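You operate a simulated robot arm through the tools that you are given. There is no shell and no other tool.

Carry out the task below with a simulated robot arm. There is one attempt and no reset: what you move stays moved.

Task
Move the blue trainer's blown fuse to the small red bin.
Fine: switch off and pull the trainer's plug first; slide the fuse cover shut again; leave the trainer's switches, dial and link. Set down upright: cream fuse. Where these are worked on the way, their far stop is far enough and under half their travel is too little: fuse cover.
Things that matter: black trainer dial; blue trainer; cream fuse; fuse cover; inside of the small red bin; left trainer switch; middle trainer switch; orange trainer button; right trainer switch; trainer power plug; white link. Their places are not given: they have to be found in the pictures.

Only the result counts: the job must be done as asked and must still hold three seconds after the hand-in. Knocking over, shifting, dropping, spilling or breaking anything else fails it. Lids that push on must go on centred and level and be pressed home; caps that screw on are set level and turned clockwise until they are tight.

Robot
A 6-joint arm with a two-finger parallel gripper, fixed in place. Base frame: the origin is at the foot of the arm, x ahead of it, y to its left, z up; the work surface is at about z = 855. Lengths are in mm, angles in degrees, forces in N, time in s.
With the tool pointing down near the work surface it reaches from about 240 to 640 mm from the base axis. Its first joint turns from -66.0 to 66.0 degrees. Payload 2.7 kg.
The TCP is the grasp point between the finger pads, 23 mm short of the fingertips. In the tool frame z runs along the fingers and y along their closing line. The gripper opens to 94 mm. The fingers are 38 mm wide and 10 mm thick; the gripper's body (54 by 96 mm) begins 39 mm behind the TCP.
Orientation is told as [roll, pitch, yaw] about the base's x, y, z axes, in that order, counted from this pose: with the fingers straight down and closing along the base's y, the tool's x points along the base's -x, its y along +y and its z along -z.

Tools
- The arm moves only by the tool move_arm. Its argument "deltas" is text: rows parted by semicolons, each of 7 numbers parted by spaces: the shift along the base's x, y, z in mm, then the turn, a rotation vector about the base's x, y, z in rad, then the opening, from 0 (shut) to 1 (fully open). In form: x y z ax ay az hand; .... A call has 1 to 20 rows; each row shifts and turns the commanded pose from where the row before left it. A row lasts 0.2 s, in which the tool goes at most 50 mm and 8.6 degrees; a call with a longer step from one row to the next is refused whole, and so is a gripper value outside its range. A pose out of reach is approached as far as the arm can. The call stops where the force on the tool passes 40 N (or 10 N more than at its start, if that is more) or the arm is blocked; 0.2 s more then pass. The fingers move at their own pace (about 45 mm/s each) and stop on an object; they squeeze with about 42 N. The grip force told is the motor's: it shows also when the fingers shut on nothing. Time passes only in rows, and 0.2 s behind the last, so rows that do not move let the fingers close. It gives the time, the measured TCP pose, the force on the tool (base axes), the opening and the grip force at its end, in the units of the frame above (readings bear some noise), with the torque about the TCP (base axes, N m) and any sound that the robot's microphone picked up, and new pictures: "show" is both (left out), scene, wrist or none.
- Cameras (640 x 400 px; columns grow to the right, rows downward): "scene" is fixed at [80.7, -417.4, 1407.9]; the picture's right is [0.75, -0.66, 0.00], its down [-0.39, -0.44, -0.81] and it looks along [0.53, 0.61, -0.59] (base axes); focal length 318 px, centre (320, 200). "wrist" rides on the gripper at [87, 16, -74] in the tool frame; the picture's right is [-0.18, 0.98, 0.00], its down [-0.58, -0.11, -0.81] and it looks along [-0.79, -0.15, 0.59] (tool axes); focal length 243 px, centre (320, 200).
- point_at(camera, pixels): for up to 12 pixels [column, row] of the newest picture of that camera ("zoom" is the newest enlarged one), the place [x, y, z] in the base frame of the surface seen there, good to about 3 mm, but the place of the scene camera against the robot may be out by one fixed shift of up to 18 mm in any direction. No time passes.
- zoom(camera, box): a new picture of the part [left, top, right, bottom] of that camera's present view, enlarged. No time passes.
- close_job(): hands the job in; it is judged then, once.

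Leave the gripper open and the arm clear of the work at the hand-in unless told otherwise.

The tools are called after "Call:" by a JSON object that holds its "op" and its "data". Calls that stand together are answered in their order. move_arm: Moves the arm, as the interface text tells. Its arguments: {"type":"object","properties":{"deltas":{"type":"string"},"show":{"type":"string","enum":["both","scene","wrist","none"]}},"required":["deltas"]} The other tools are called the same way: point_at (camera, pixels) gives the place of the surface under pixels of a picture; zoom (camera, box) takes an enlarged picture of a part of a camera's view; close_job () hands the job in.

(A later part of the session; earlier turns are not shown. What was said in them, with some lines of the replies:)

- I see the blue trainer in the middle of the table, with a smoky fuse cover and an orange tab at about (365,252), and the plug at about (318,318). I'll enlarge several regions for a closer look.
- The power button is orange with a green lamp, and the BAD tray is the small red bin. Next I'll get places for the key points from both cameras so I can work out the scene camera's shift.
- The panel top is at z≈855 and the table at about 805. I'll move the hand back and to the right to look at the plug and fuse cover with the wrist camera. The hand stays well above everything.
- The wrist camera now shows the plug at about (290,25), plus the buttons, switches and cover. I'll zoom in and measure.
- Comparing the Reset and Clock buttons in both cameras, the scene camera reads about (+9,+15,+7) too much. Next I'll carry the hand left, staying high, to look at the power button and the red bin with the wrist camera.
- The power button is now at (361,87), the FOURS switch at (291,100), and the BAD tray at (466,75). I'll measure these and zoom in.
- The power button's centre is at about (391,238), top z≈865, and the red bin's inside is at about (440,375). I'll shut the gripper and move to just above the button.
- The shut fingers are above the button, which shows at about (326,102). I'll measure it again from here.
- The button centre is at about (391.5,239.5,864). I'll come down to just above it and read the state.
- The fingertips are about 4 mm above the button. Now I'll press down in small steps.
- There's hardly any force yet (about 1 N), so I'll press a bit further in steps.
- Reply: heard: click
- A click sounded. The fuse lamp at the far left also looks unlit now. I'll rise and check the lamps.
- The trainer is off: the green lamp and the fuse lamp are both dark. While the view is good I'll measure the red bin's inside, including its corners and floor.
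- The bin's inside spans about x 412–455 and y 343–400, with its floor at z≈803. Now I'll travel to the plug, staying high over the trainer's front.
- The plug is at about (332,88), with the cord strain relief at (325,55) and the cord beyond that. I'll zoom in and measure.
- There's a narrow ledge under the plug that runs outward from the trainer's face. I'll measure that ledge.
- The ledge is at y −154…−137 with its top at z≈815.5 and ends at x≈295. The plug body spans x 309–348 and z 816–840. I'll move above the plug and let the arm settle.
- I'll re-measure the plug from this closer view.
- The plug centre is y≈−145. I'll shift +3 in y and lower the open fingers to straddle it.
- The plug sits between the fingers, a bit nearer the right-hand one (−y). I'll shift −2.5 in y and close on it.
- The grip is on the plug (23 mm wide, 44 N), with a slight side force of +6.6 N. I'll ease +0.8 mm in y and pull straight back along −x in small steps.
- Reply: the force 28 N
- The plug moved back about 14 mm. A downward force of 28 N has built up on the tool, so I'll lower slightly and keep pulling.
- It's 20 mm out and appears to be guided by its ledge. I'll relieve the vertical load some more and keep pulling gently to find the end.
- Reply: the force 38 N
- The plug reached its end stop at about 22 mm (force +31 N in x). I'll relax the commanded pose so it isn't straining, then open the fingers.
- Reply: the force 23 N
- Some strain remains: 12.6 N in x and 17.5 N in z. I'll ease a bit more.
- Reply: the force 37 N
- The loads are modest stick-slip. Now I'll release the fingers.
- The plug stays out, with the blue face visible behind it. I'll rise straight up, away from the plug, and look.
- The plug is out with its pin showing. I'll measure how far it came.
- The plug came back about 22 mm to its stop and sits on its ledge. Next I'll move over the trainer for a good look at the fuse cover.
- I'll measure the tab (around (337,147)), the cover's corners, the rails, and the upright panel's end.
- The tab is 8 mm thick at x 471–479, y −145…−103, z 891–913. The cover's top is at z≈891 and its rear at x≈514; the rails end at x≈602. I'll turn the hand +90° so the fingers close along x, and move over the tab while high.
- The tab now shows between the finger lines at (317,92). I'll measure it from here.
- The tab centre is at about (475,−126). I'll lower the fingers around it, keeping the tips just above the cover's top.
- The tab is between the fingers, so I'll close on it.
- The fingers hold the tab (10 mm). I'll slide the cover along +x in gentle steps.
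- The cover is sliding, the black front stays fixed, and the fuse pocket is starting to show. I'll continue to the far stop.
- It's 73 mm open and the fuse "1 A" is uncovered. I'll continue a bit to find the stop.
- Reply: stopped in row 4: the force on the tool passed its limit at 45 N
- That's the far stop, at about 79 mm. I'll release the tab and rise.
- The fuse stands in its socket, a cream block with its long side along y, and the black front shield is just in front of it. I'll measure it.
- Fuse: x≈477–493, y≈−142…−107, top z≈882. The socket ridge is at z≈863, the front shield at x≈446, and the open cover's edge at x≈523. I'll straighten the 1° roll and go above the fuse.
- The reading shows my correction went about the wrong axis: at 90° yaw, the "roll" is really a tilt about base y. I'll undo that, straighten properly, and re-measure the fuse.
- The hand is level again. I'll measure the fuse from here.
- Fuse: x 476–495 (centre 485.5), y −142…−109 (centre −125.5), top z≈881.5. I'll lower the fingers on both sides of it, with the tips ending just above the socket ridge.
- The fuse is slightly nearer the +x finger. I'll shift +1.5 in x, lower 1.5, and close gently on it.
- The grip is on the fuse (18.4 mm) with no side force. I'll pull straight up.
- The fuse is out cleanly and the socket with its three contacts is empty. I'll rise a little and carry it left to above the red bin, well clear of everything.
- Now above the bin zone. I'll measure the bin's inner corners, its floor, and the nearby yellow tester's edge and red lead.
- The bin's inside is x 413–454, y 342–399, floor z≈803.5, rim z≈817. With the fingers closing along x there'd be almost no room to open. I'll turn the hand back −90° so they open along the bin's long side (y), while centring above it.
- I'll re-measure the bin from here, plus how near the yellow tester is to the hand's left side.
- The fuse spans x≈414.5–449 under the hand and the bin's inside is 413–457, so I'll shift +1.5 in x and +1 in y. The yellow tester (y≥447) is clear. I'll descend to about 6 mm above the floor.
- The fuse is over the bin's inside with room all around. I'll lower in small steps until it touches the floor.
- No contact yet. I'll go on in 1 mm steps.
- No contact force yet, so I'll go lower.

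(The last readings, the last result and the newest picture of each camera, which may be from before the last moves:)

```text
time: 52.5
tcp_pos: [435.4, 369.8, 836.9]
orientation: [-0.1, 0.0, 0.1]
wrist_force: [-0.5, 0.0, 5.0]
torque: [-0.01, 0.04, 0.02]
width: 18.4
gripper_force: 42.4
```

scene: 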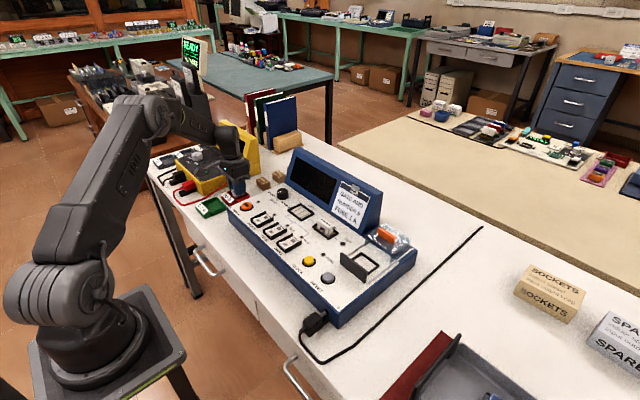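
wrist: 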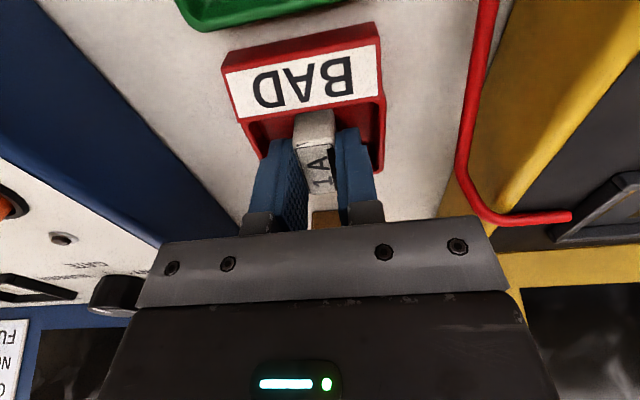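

Light contact of 5 N: the fuse rests on the bin floor. I'll open the fingers a little, staying inside the bin's length.

Call:
{"op": "move_arm", "data": {"deltas": "0 0 -0.3 0 0 0 0.1; 0 0 0 0 0 0 0.22; 0 0 0 0 0 0 0.27; 0 0 0 0 0 0 0.27; 0 0 0 0 0 0 0.27"}}

Call:
{"op": "zoom", "data": {"camera": "wrist", "box": [220, 50, 420, 220]}}

```text
time: 53.8
tcp_pos: [436.4, 371.0, 835.9]
orientation: [0.0, 0.0, 0.0]
wrist_force: [-0.4, 0.4, 0.4]
torque: [-0.04, -0.01, -0.03]
width: 25.2
gripper_force: 0.1
```

scene: 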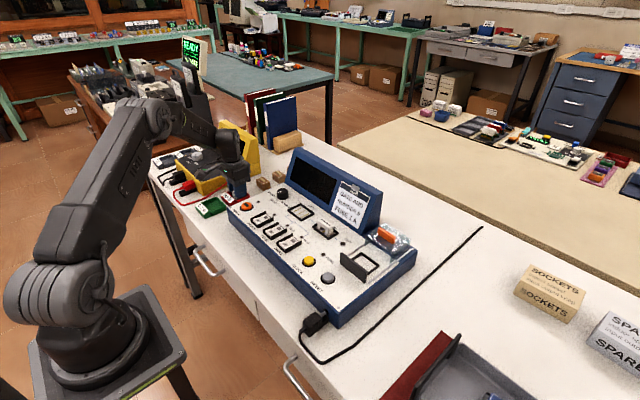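
wrist: 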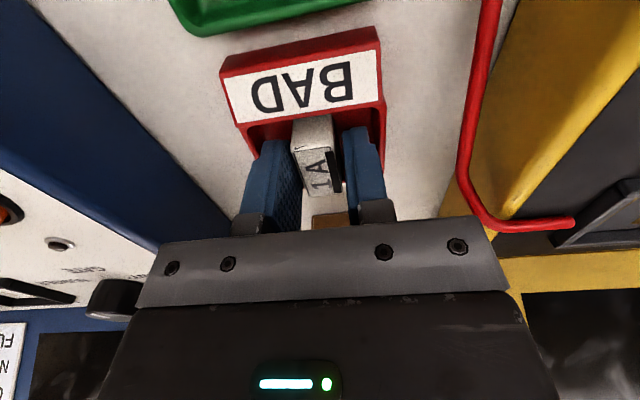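

```text
2.35 times, centred on (320, 135) of wrist
```

zoom: 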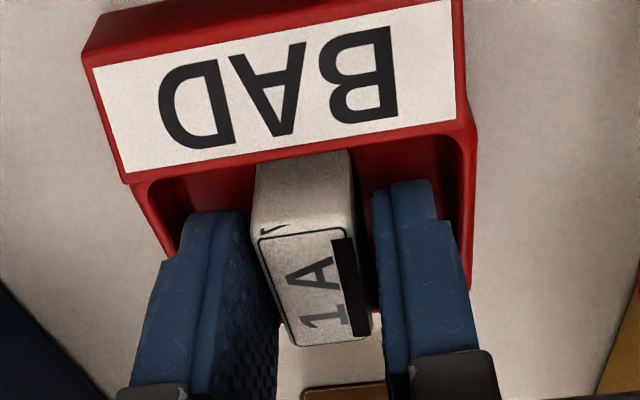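

The fuse stands upright and free. I'll lift straight up.

Call:
{"op": "move_arm", "data": {"deltas": "0 0 5 0 0 0 0.27; 0 0 10 0 0 0 0.27; 0 0 20 0 0 0 0.3; 0 0 30 0 0 0 0.5; 0 0 40 0 0 0 0.5; 0 0 40 0 0 0 0.5; 0 0 0 0 0 0 0.5"}}

Call:
{"op": "zoom", "data": {"camera": "wrist", "box": [220, 0, 420, 140]}}

Call:
{"op": "zoom", "data": {"camera": "scene", "box": [190, 150, 290, 230]}}

```text
time: 55.4
tcp_pos: [436.1, 372.0, 977.8]
orientation: [-0.1, 0.1, 0.1]
wrist_force: [0.0, -0.2, -0.3]
torque: [0.0, 0.0, 0.01]
width: 46.7
gripper_force: 0.0
```

scene: 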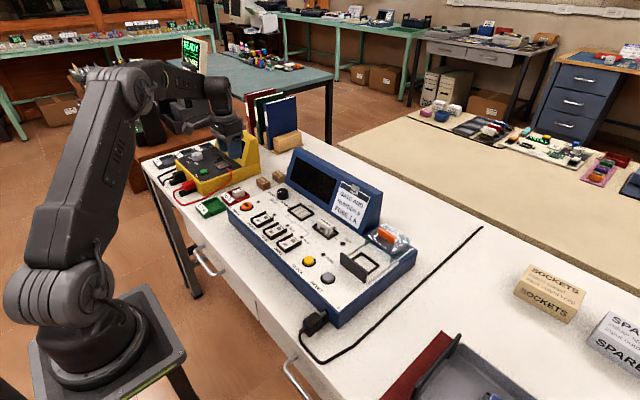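
wrist: 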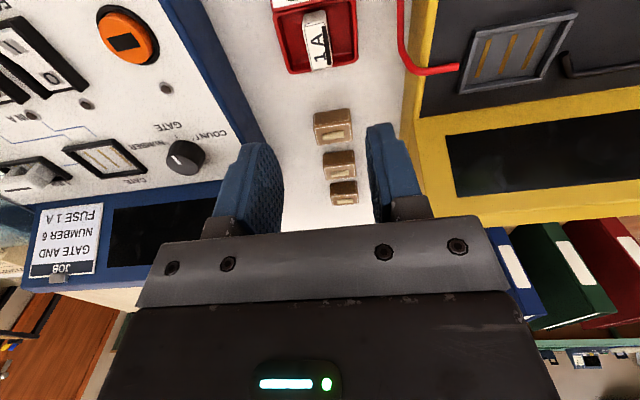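

```text
2.86 times, centred on (320, 70) of wrist
```

zoom: 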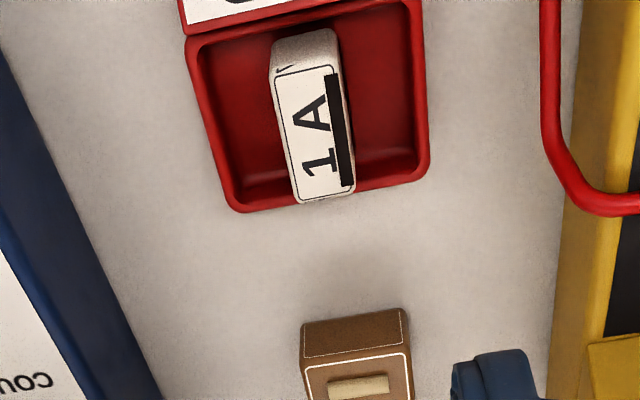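

```text
5.00 times, centred on (240, 190) of scene
```

zoom: 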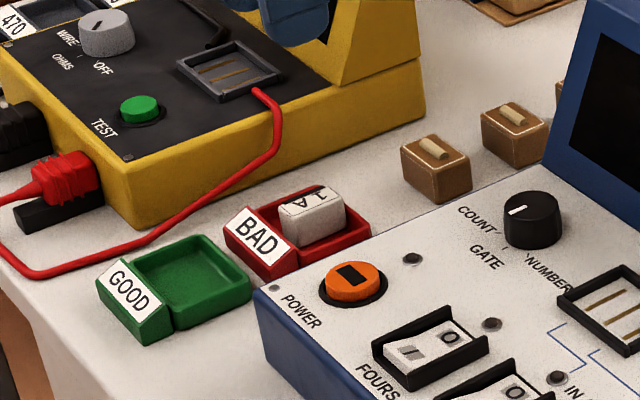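

The fuse stands upright in the bin. I'll check that its top is level and at the right height.

Call:
{"op": "point_at", "data": {"camera": "wrist", "pixels": [[316, 30], [322, 60], [318, 24], [328, 65], [313, 14], [322, 69], [290, 50], [345, 40]]}}

```text
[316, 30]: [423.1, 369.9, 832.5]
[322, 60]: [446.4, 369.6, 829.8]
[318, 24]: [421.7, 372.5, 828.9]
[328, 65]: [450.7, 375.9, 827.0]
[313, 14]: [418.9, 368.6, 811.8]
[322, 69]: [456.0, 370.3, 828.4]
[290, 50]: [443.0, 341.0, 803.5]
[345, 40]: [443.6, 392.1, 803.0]
```

The fuse top is level at z≈830 and the fuse lies within the bin. Now I'll go back to close the cover: travel at height, turn +90° again, and stop above the trainer before going over the tab.

Call:
{"op": "move_arm", "data": {"deltas": "0 0 25 0 0 0 0.5; 3 -41.5 0 0 0 0.1309 0.5; 3 -41.5 0 0 0 0.1309 0.5; 3 -41.5 0 0 0 0.1309 0.5; 3 -41.5 0 0 0 0.1309 0.5; 3 -41.5 0 0 0 0.1309 0.5; 3 -41.5 0 0 0 0.1309 0.5; 3 -41.5 0 0 0 0.1309 0.5; 3 -41.5 0 0 0 0.1309 0.5; 3 -41.5 0 0 0 0.1309 0.5; 3 -41.5 0 0 0 0.1309 0.5; 3 -41.5 0 0 0 0.1309 0.5; 3 -41 0 0 0 0.1309 0.5; 20 0 0 0 0 0 0.5; 20 0 0 0 0 0 0.5; 20 0 0 0 0 0 0.5; 0 0 0 0 0 0 0.5; 0 0 0 0 0 0 0.5"}}

Call:
{"op": "zoom", "data": {"camera": "wrist", "box": [200, 0, 440, 150]}}

```text
time: 59.1
tcp_pos: [534.3, -126.9, 1003.9]
orientation: [0.0, 0.0, 90.0]
wrist_force: [0.6, 0.5, -0.5]
torque: [-0.01, -0.01, 0.02]
width: 46.8
gripper_force: 0.1
```

scene: 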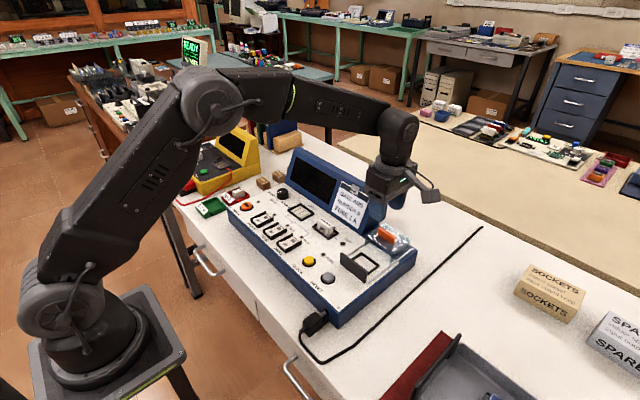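
wrist: 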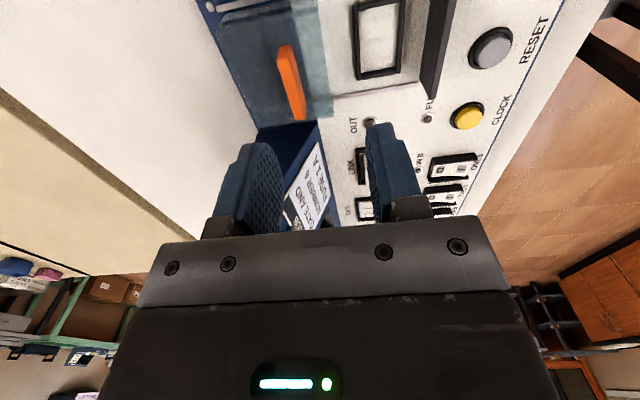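

```text
2.67 times, centred on (320, 75) of wrist
```

zoom: 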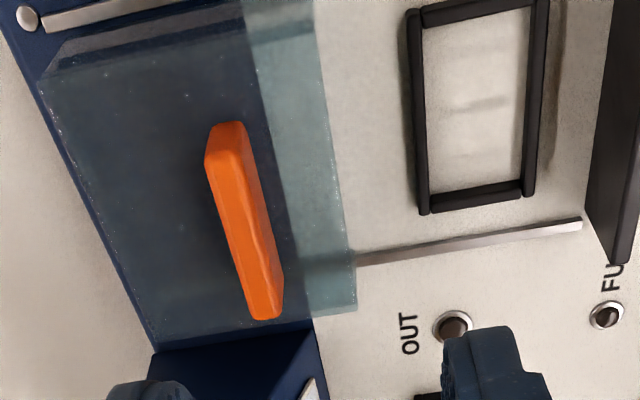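

Before going on, I'll check the tab's place and take a closer look at the empty socket.

Call:
{"op": "zoom", "data": {"camera": "wrist", "box": [330, 0, 430, 90]}}

Call:
{"op": "zoom", "data": {"camera": "scene", "box": [310, 190, 430, 290]}}

Call:
{"op": "point_at", "data": {"camera": "wrist", "pixels": [[287, 55], [293, 80], [298, 110], [299, 70], [280, 65], [301, 100], [300, 117], [284, 48]]}}

```text
4.44 times, centred on (380, 45) of wrist
```

zoom: 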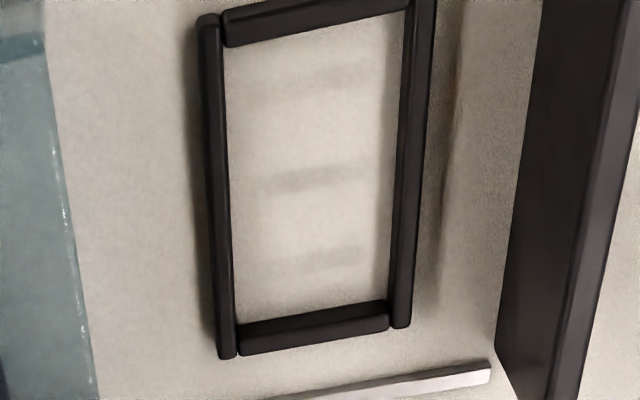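

```text
4.00 times, centred on (370, 240) of scene
```

zoom: 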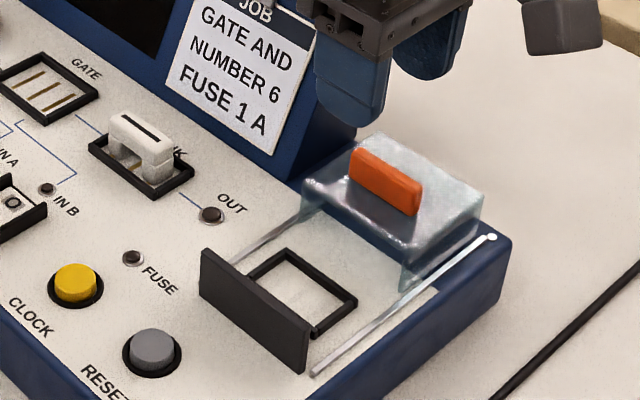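

```text
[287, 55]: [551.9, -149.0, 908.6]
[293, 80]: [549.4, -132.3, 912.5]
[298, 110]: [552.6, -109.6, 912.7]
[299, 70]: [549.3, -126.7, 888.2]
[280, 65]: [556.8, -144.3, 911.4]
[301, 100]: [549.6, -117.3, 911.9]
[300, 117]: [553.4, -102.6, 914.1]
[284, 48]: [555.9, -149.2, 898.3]
```

The socket shows blank in this view and also did in the earlier scene view, so it's just how it renders. The tab is at x≈553.5, y≈−126. I'll go above it and lower the fingers around it.

Call:
{"op": "move_arm", "data": {"deltas": "19.5 0.5 0 0 0 0 0.5; 0 0 -25 0 0 0 0.5; 0 0 -25 0 0 0 0.5; 0 0 -20 0 0 0 0.5; 0 0 -10 0 0 0 0.5; 0 0 -4.5 0 0 0 0.5; 0 0 0 0 0 0 0.5"}}

```text
time: 60.8
tcp_pos: [551.9, -126.9, 920.9]
orientation: [-0.1, 0.1, 90.1]
wrist_force: [-0.7, 0.1, -0.3]
torque: [-0.03, 0.02, 0.01]
width: 47.2
gripper_force: 0.1
```

scene: 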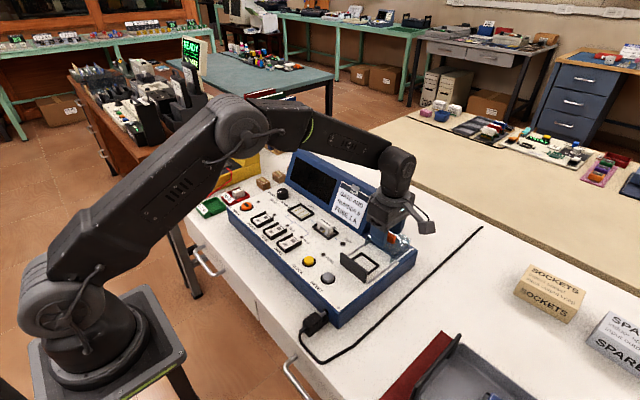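
wrist: 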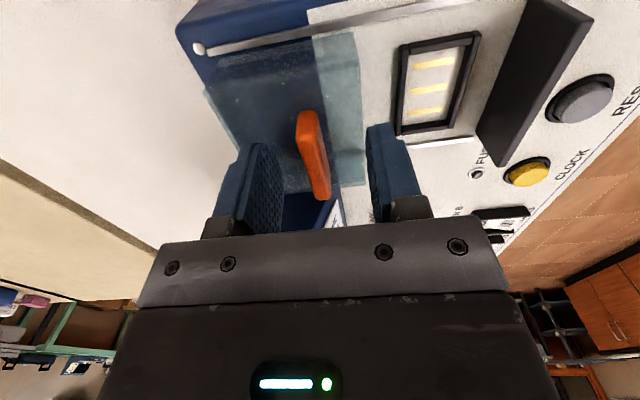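

The tab is between the fingers (and the gold contacts glint again). I'll lower 2 mm and close on it.

Call:
{"op": "move_arm", "data": {"deltas": "0.5 0 -2 0 0 0 0.5; 0 0 0 0 0 0 0.2; 0 0 0 0 0 0 0; 0 0 0 0 0 0 0; 0 0 0 0 0 0 0; 0 0 0 0 0 0 0", "show": "wrist"}}

```text
time: 62.1
tcp_pos: [551.8, -125.8, 918.4]
orientation: [-0.1, 0.0, 90.1]
wrist_force: [-0.5, 0.3, -1.0]
torque: [-0.24, 0.02, -0.38]
width: 9.9
gripper_force: 45.1
```

wrist: 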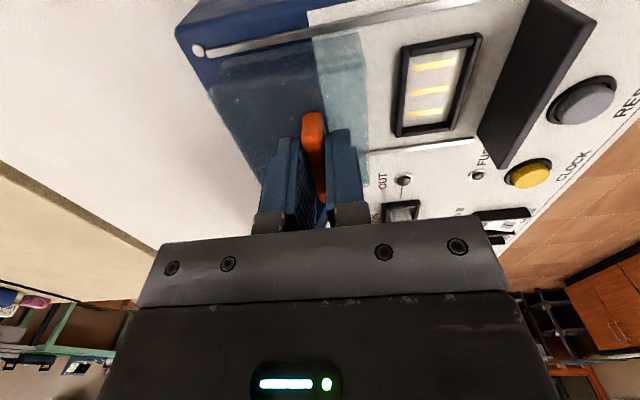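

The tab is gripped. I'll slide the cover back along −x.

Call:
{"op": "move_arm", "data": {"deltas": "-2 0 0 0 0 0 0; -5 0 0 0 0 0 0; -5 0 0 0 0 0 0; -5 0 0 0 0 0 0; -5 0 0 0 0 0 0; -5 0 0 0 0 0 0; -5 0 0 0 0 0 0; -5 0 0 0 0 0 0; -5 0 0 0 0 0 0; -5 0 0 0 0 0 0; -5 0 0 0 0 0 0; -5 0 0 0 0 0 0; -4 0 0 0 0 0 0; -3 0 0 0 0 0 0; -3 0 0 0 0 0 0", "show": "wrist"}}

```text
time: 65.3
tcp_pos: [485.8, -125.3, 918.1]
orientation: [-0.1, 0.0, 90.0]
wrist_force: [0.8, -10.4, 7.1]
torque: [-1.71, 0.1, -0.82]
width: 9.9
gripper_force: 44.9
```

wrist: 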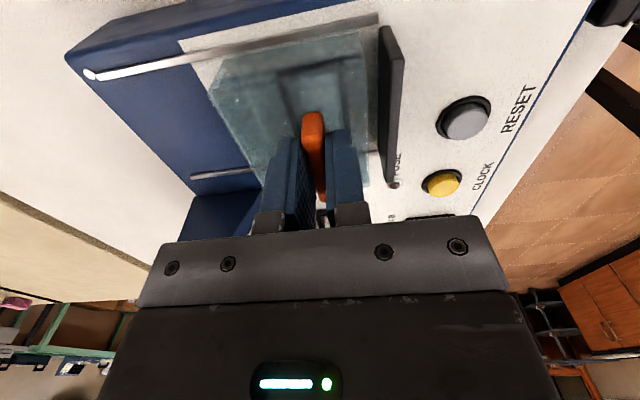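

It's nearly shut, about 10 mm left. I'll continue in small steps to the stop at the black front.

Call:
{"op": "move_arm", "data": {"deltas": "-3 0 0 0 0 0 0; -3 0 0 0 0 0 0; -2 0 0 0 0 0 0; -2 0 0 0 0 0 0; -2 0 0 0 0 0 0; -2 0 0 0 0 0 0; -2 0 0 0 0 0 0", "show": "wrist"}}

```text
time: 66.7
tcp_pos: [477.3, -126.8, 919.0]
orientation: [-0.9, 0.0, 90.0]
wrist_force: [11.7, -1.5, -8.4]
torque: [0.22, 0.53, -0.3]
width: 9.7
gripper_force: 45.8
stopped in row 6: the force on the tool passed its limit at 44 N (the readings are from after the stop); the commanded pose is now the measured one
```

wrist: 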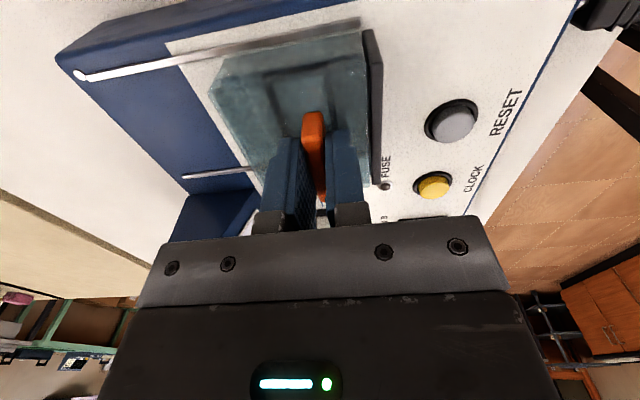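

The cover hit its closed stop at the same place it started (x≈477). I'll release, rise clear, and look.

Call:
{"op": "move_arm", "data": {"deltas": "0 0 0 0 0 0 0.2; 0 0 0 0 0 0 0.4; 0 0 0 0 0 0 0.5; 0 0 20 0 0 0 0.5; 0 0 30 0 0 0 0.5; 0 0 40 0 0 0 0.5; -20 0 30 0 0 0 0.8; -30 0 20 0 0 0 1; -30 20 0 0 0 0 1; 0 0 0 0 0 0 1"}}

Call:
{"op": "zoom", "data": {"camera": "scene", "box": [280, 190, 440, 340]}}

Call:
{"op": "zoom", "data": {"camera": "scene", "box": [180, 150, 380, 280]}}

Call:
{"op": "zoom", "data": {"camera": "wrist", "box": [180, 0, 440, 160]}}

```text
time: 68.9
tcp_pos: [394.6, -105.6, 1059.3]
orientation: [-0.6, 0.0, 90.0]
wrist_force: [0.1, 0.0, 1.4]
torque: [0.0, 0.03, -0.02]
width: 93.9
gripper_force: 0.1
```

scene: 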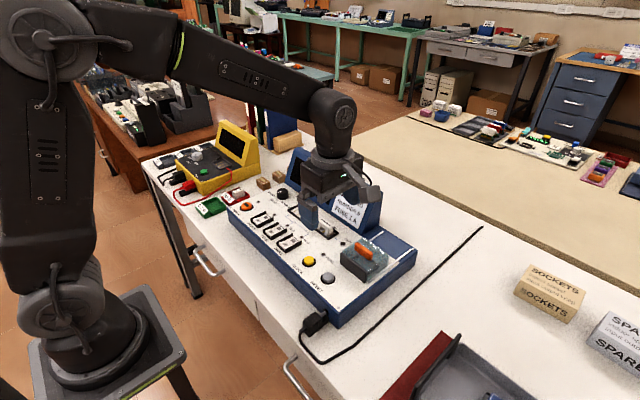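
wrist: 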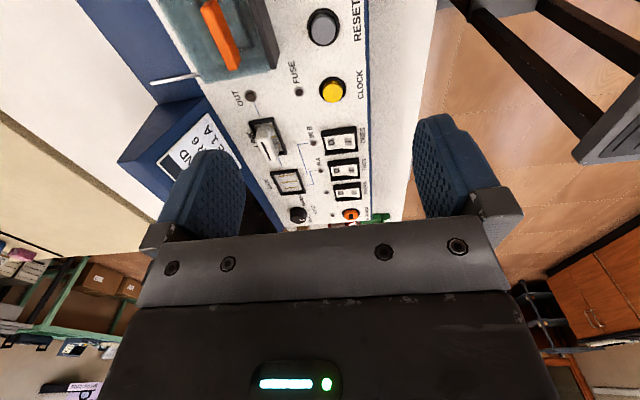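

```text
2.67 times, centred on (360, 265) of scene
```

zoom: 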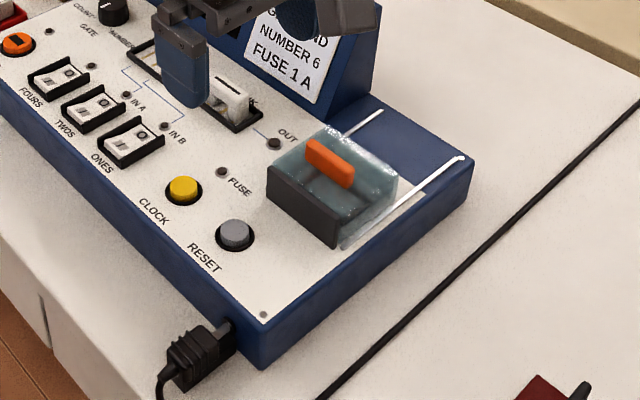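

```text
3.08 times, centred on (280, 215) of scene
```

zoom: 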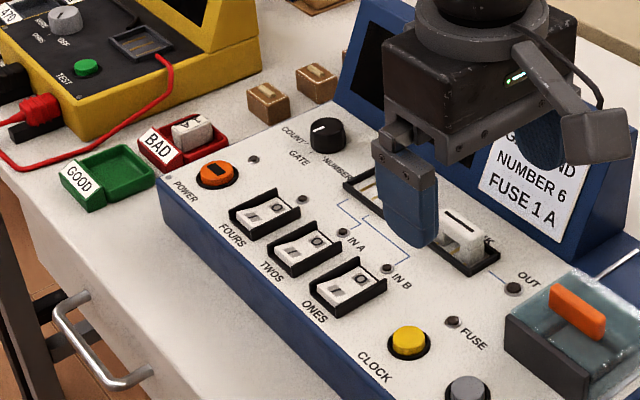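

```text
2.46 times, centred on (310, 80) of wrist
```

zoom: 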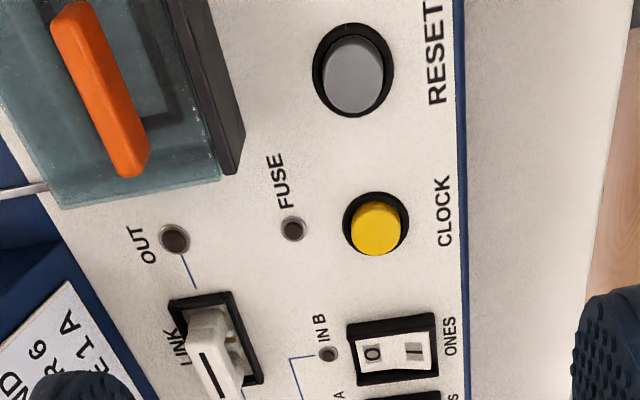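

The cover is shut against the black front, power is off, and the switches, dial and link look unchanged. The fuse stands in the BAD bin. One last check of the plug.

Call:
{"op": "zoom", "data": {"camera": "scene", "box": [285, 290, 365, 350]}}

Call:
{"op": "zoom", "data": {"camera": "scene", "box": [335, 225, 425, 290]}}

```text
6.67 times, centred on (325, 320) of scene
```

zoom: 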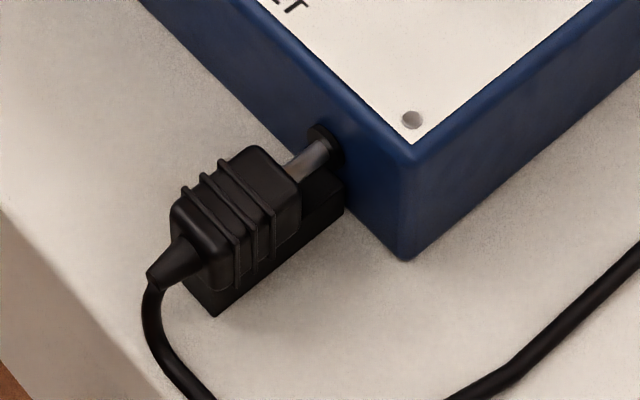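

```text
6.15 times, centred on (380, 258) of scene
```

zoom: 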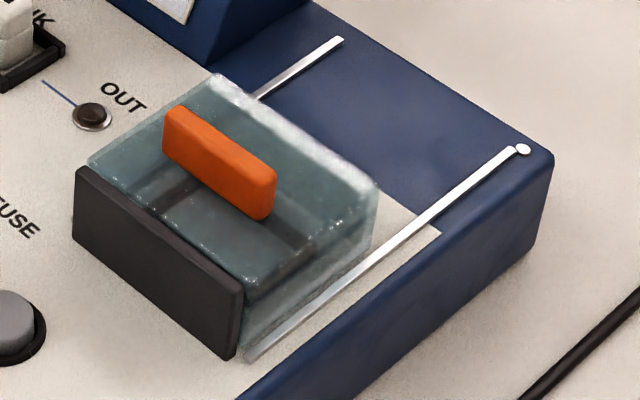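

The plug is drawn out to its stop at the end of the ledge, the cover is fully shut, and the gripper is open and clear. I'm handing the job in.

Call:
{"op": "close_job", "data": {}}

```text
The job is handed in.
```

The blown 1 A fuse is out of the blue trainer and standing upright in the small red "BAD" bin. I've handed the job in, but no result has come back yet.

- **Power:** I pressed the orange button once. It clicked, and the green lamp and the fuse lamp both went dark.
- **Plug:** I pulled it back about 22 mm, until it would go no further, and it rests on its ledge. The end of its pin still sits at the socket's collar; I took that as the end of its travel and didn't pull harder.
- **Fuse cover:** I slid it about 79 mm to its far stop, then shut it again against its closed stop.
- **Fuse:** It came out cleanly and stands on the bin floor with its top level.
- **Left alone:** The three switches, the dial and the link look unchanged in the last pictures, and I saw nothing else knocked or moved.

The gripper is open and clear of the work.
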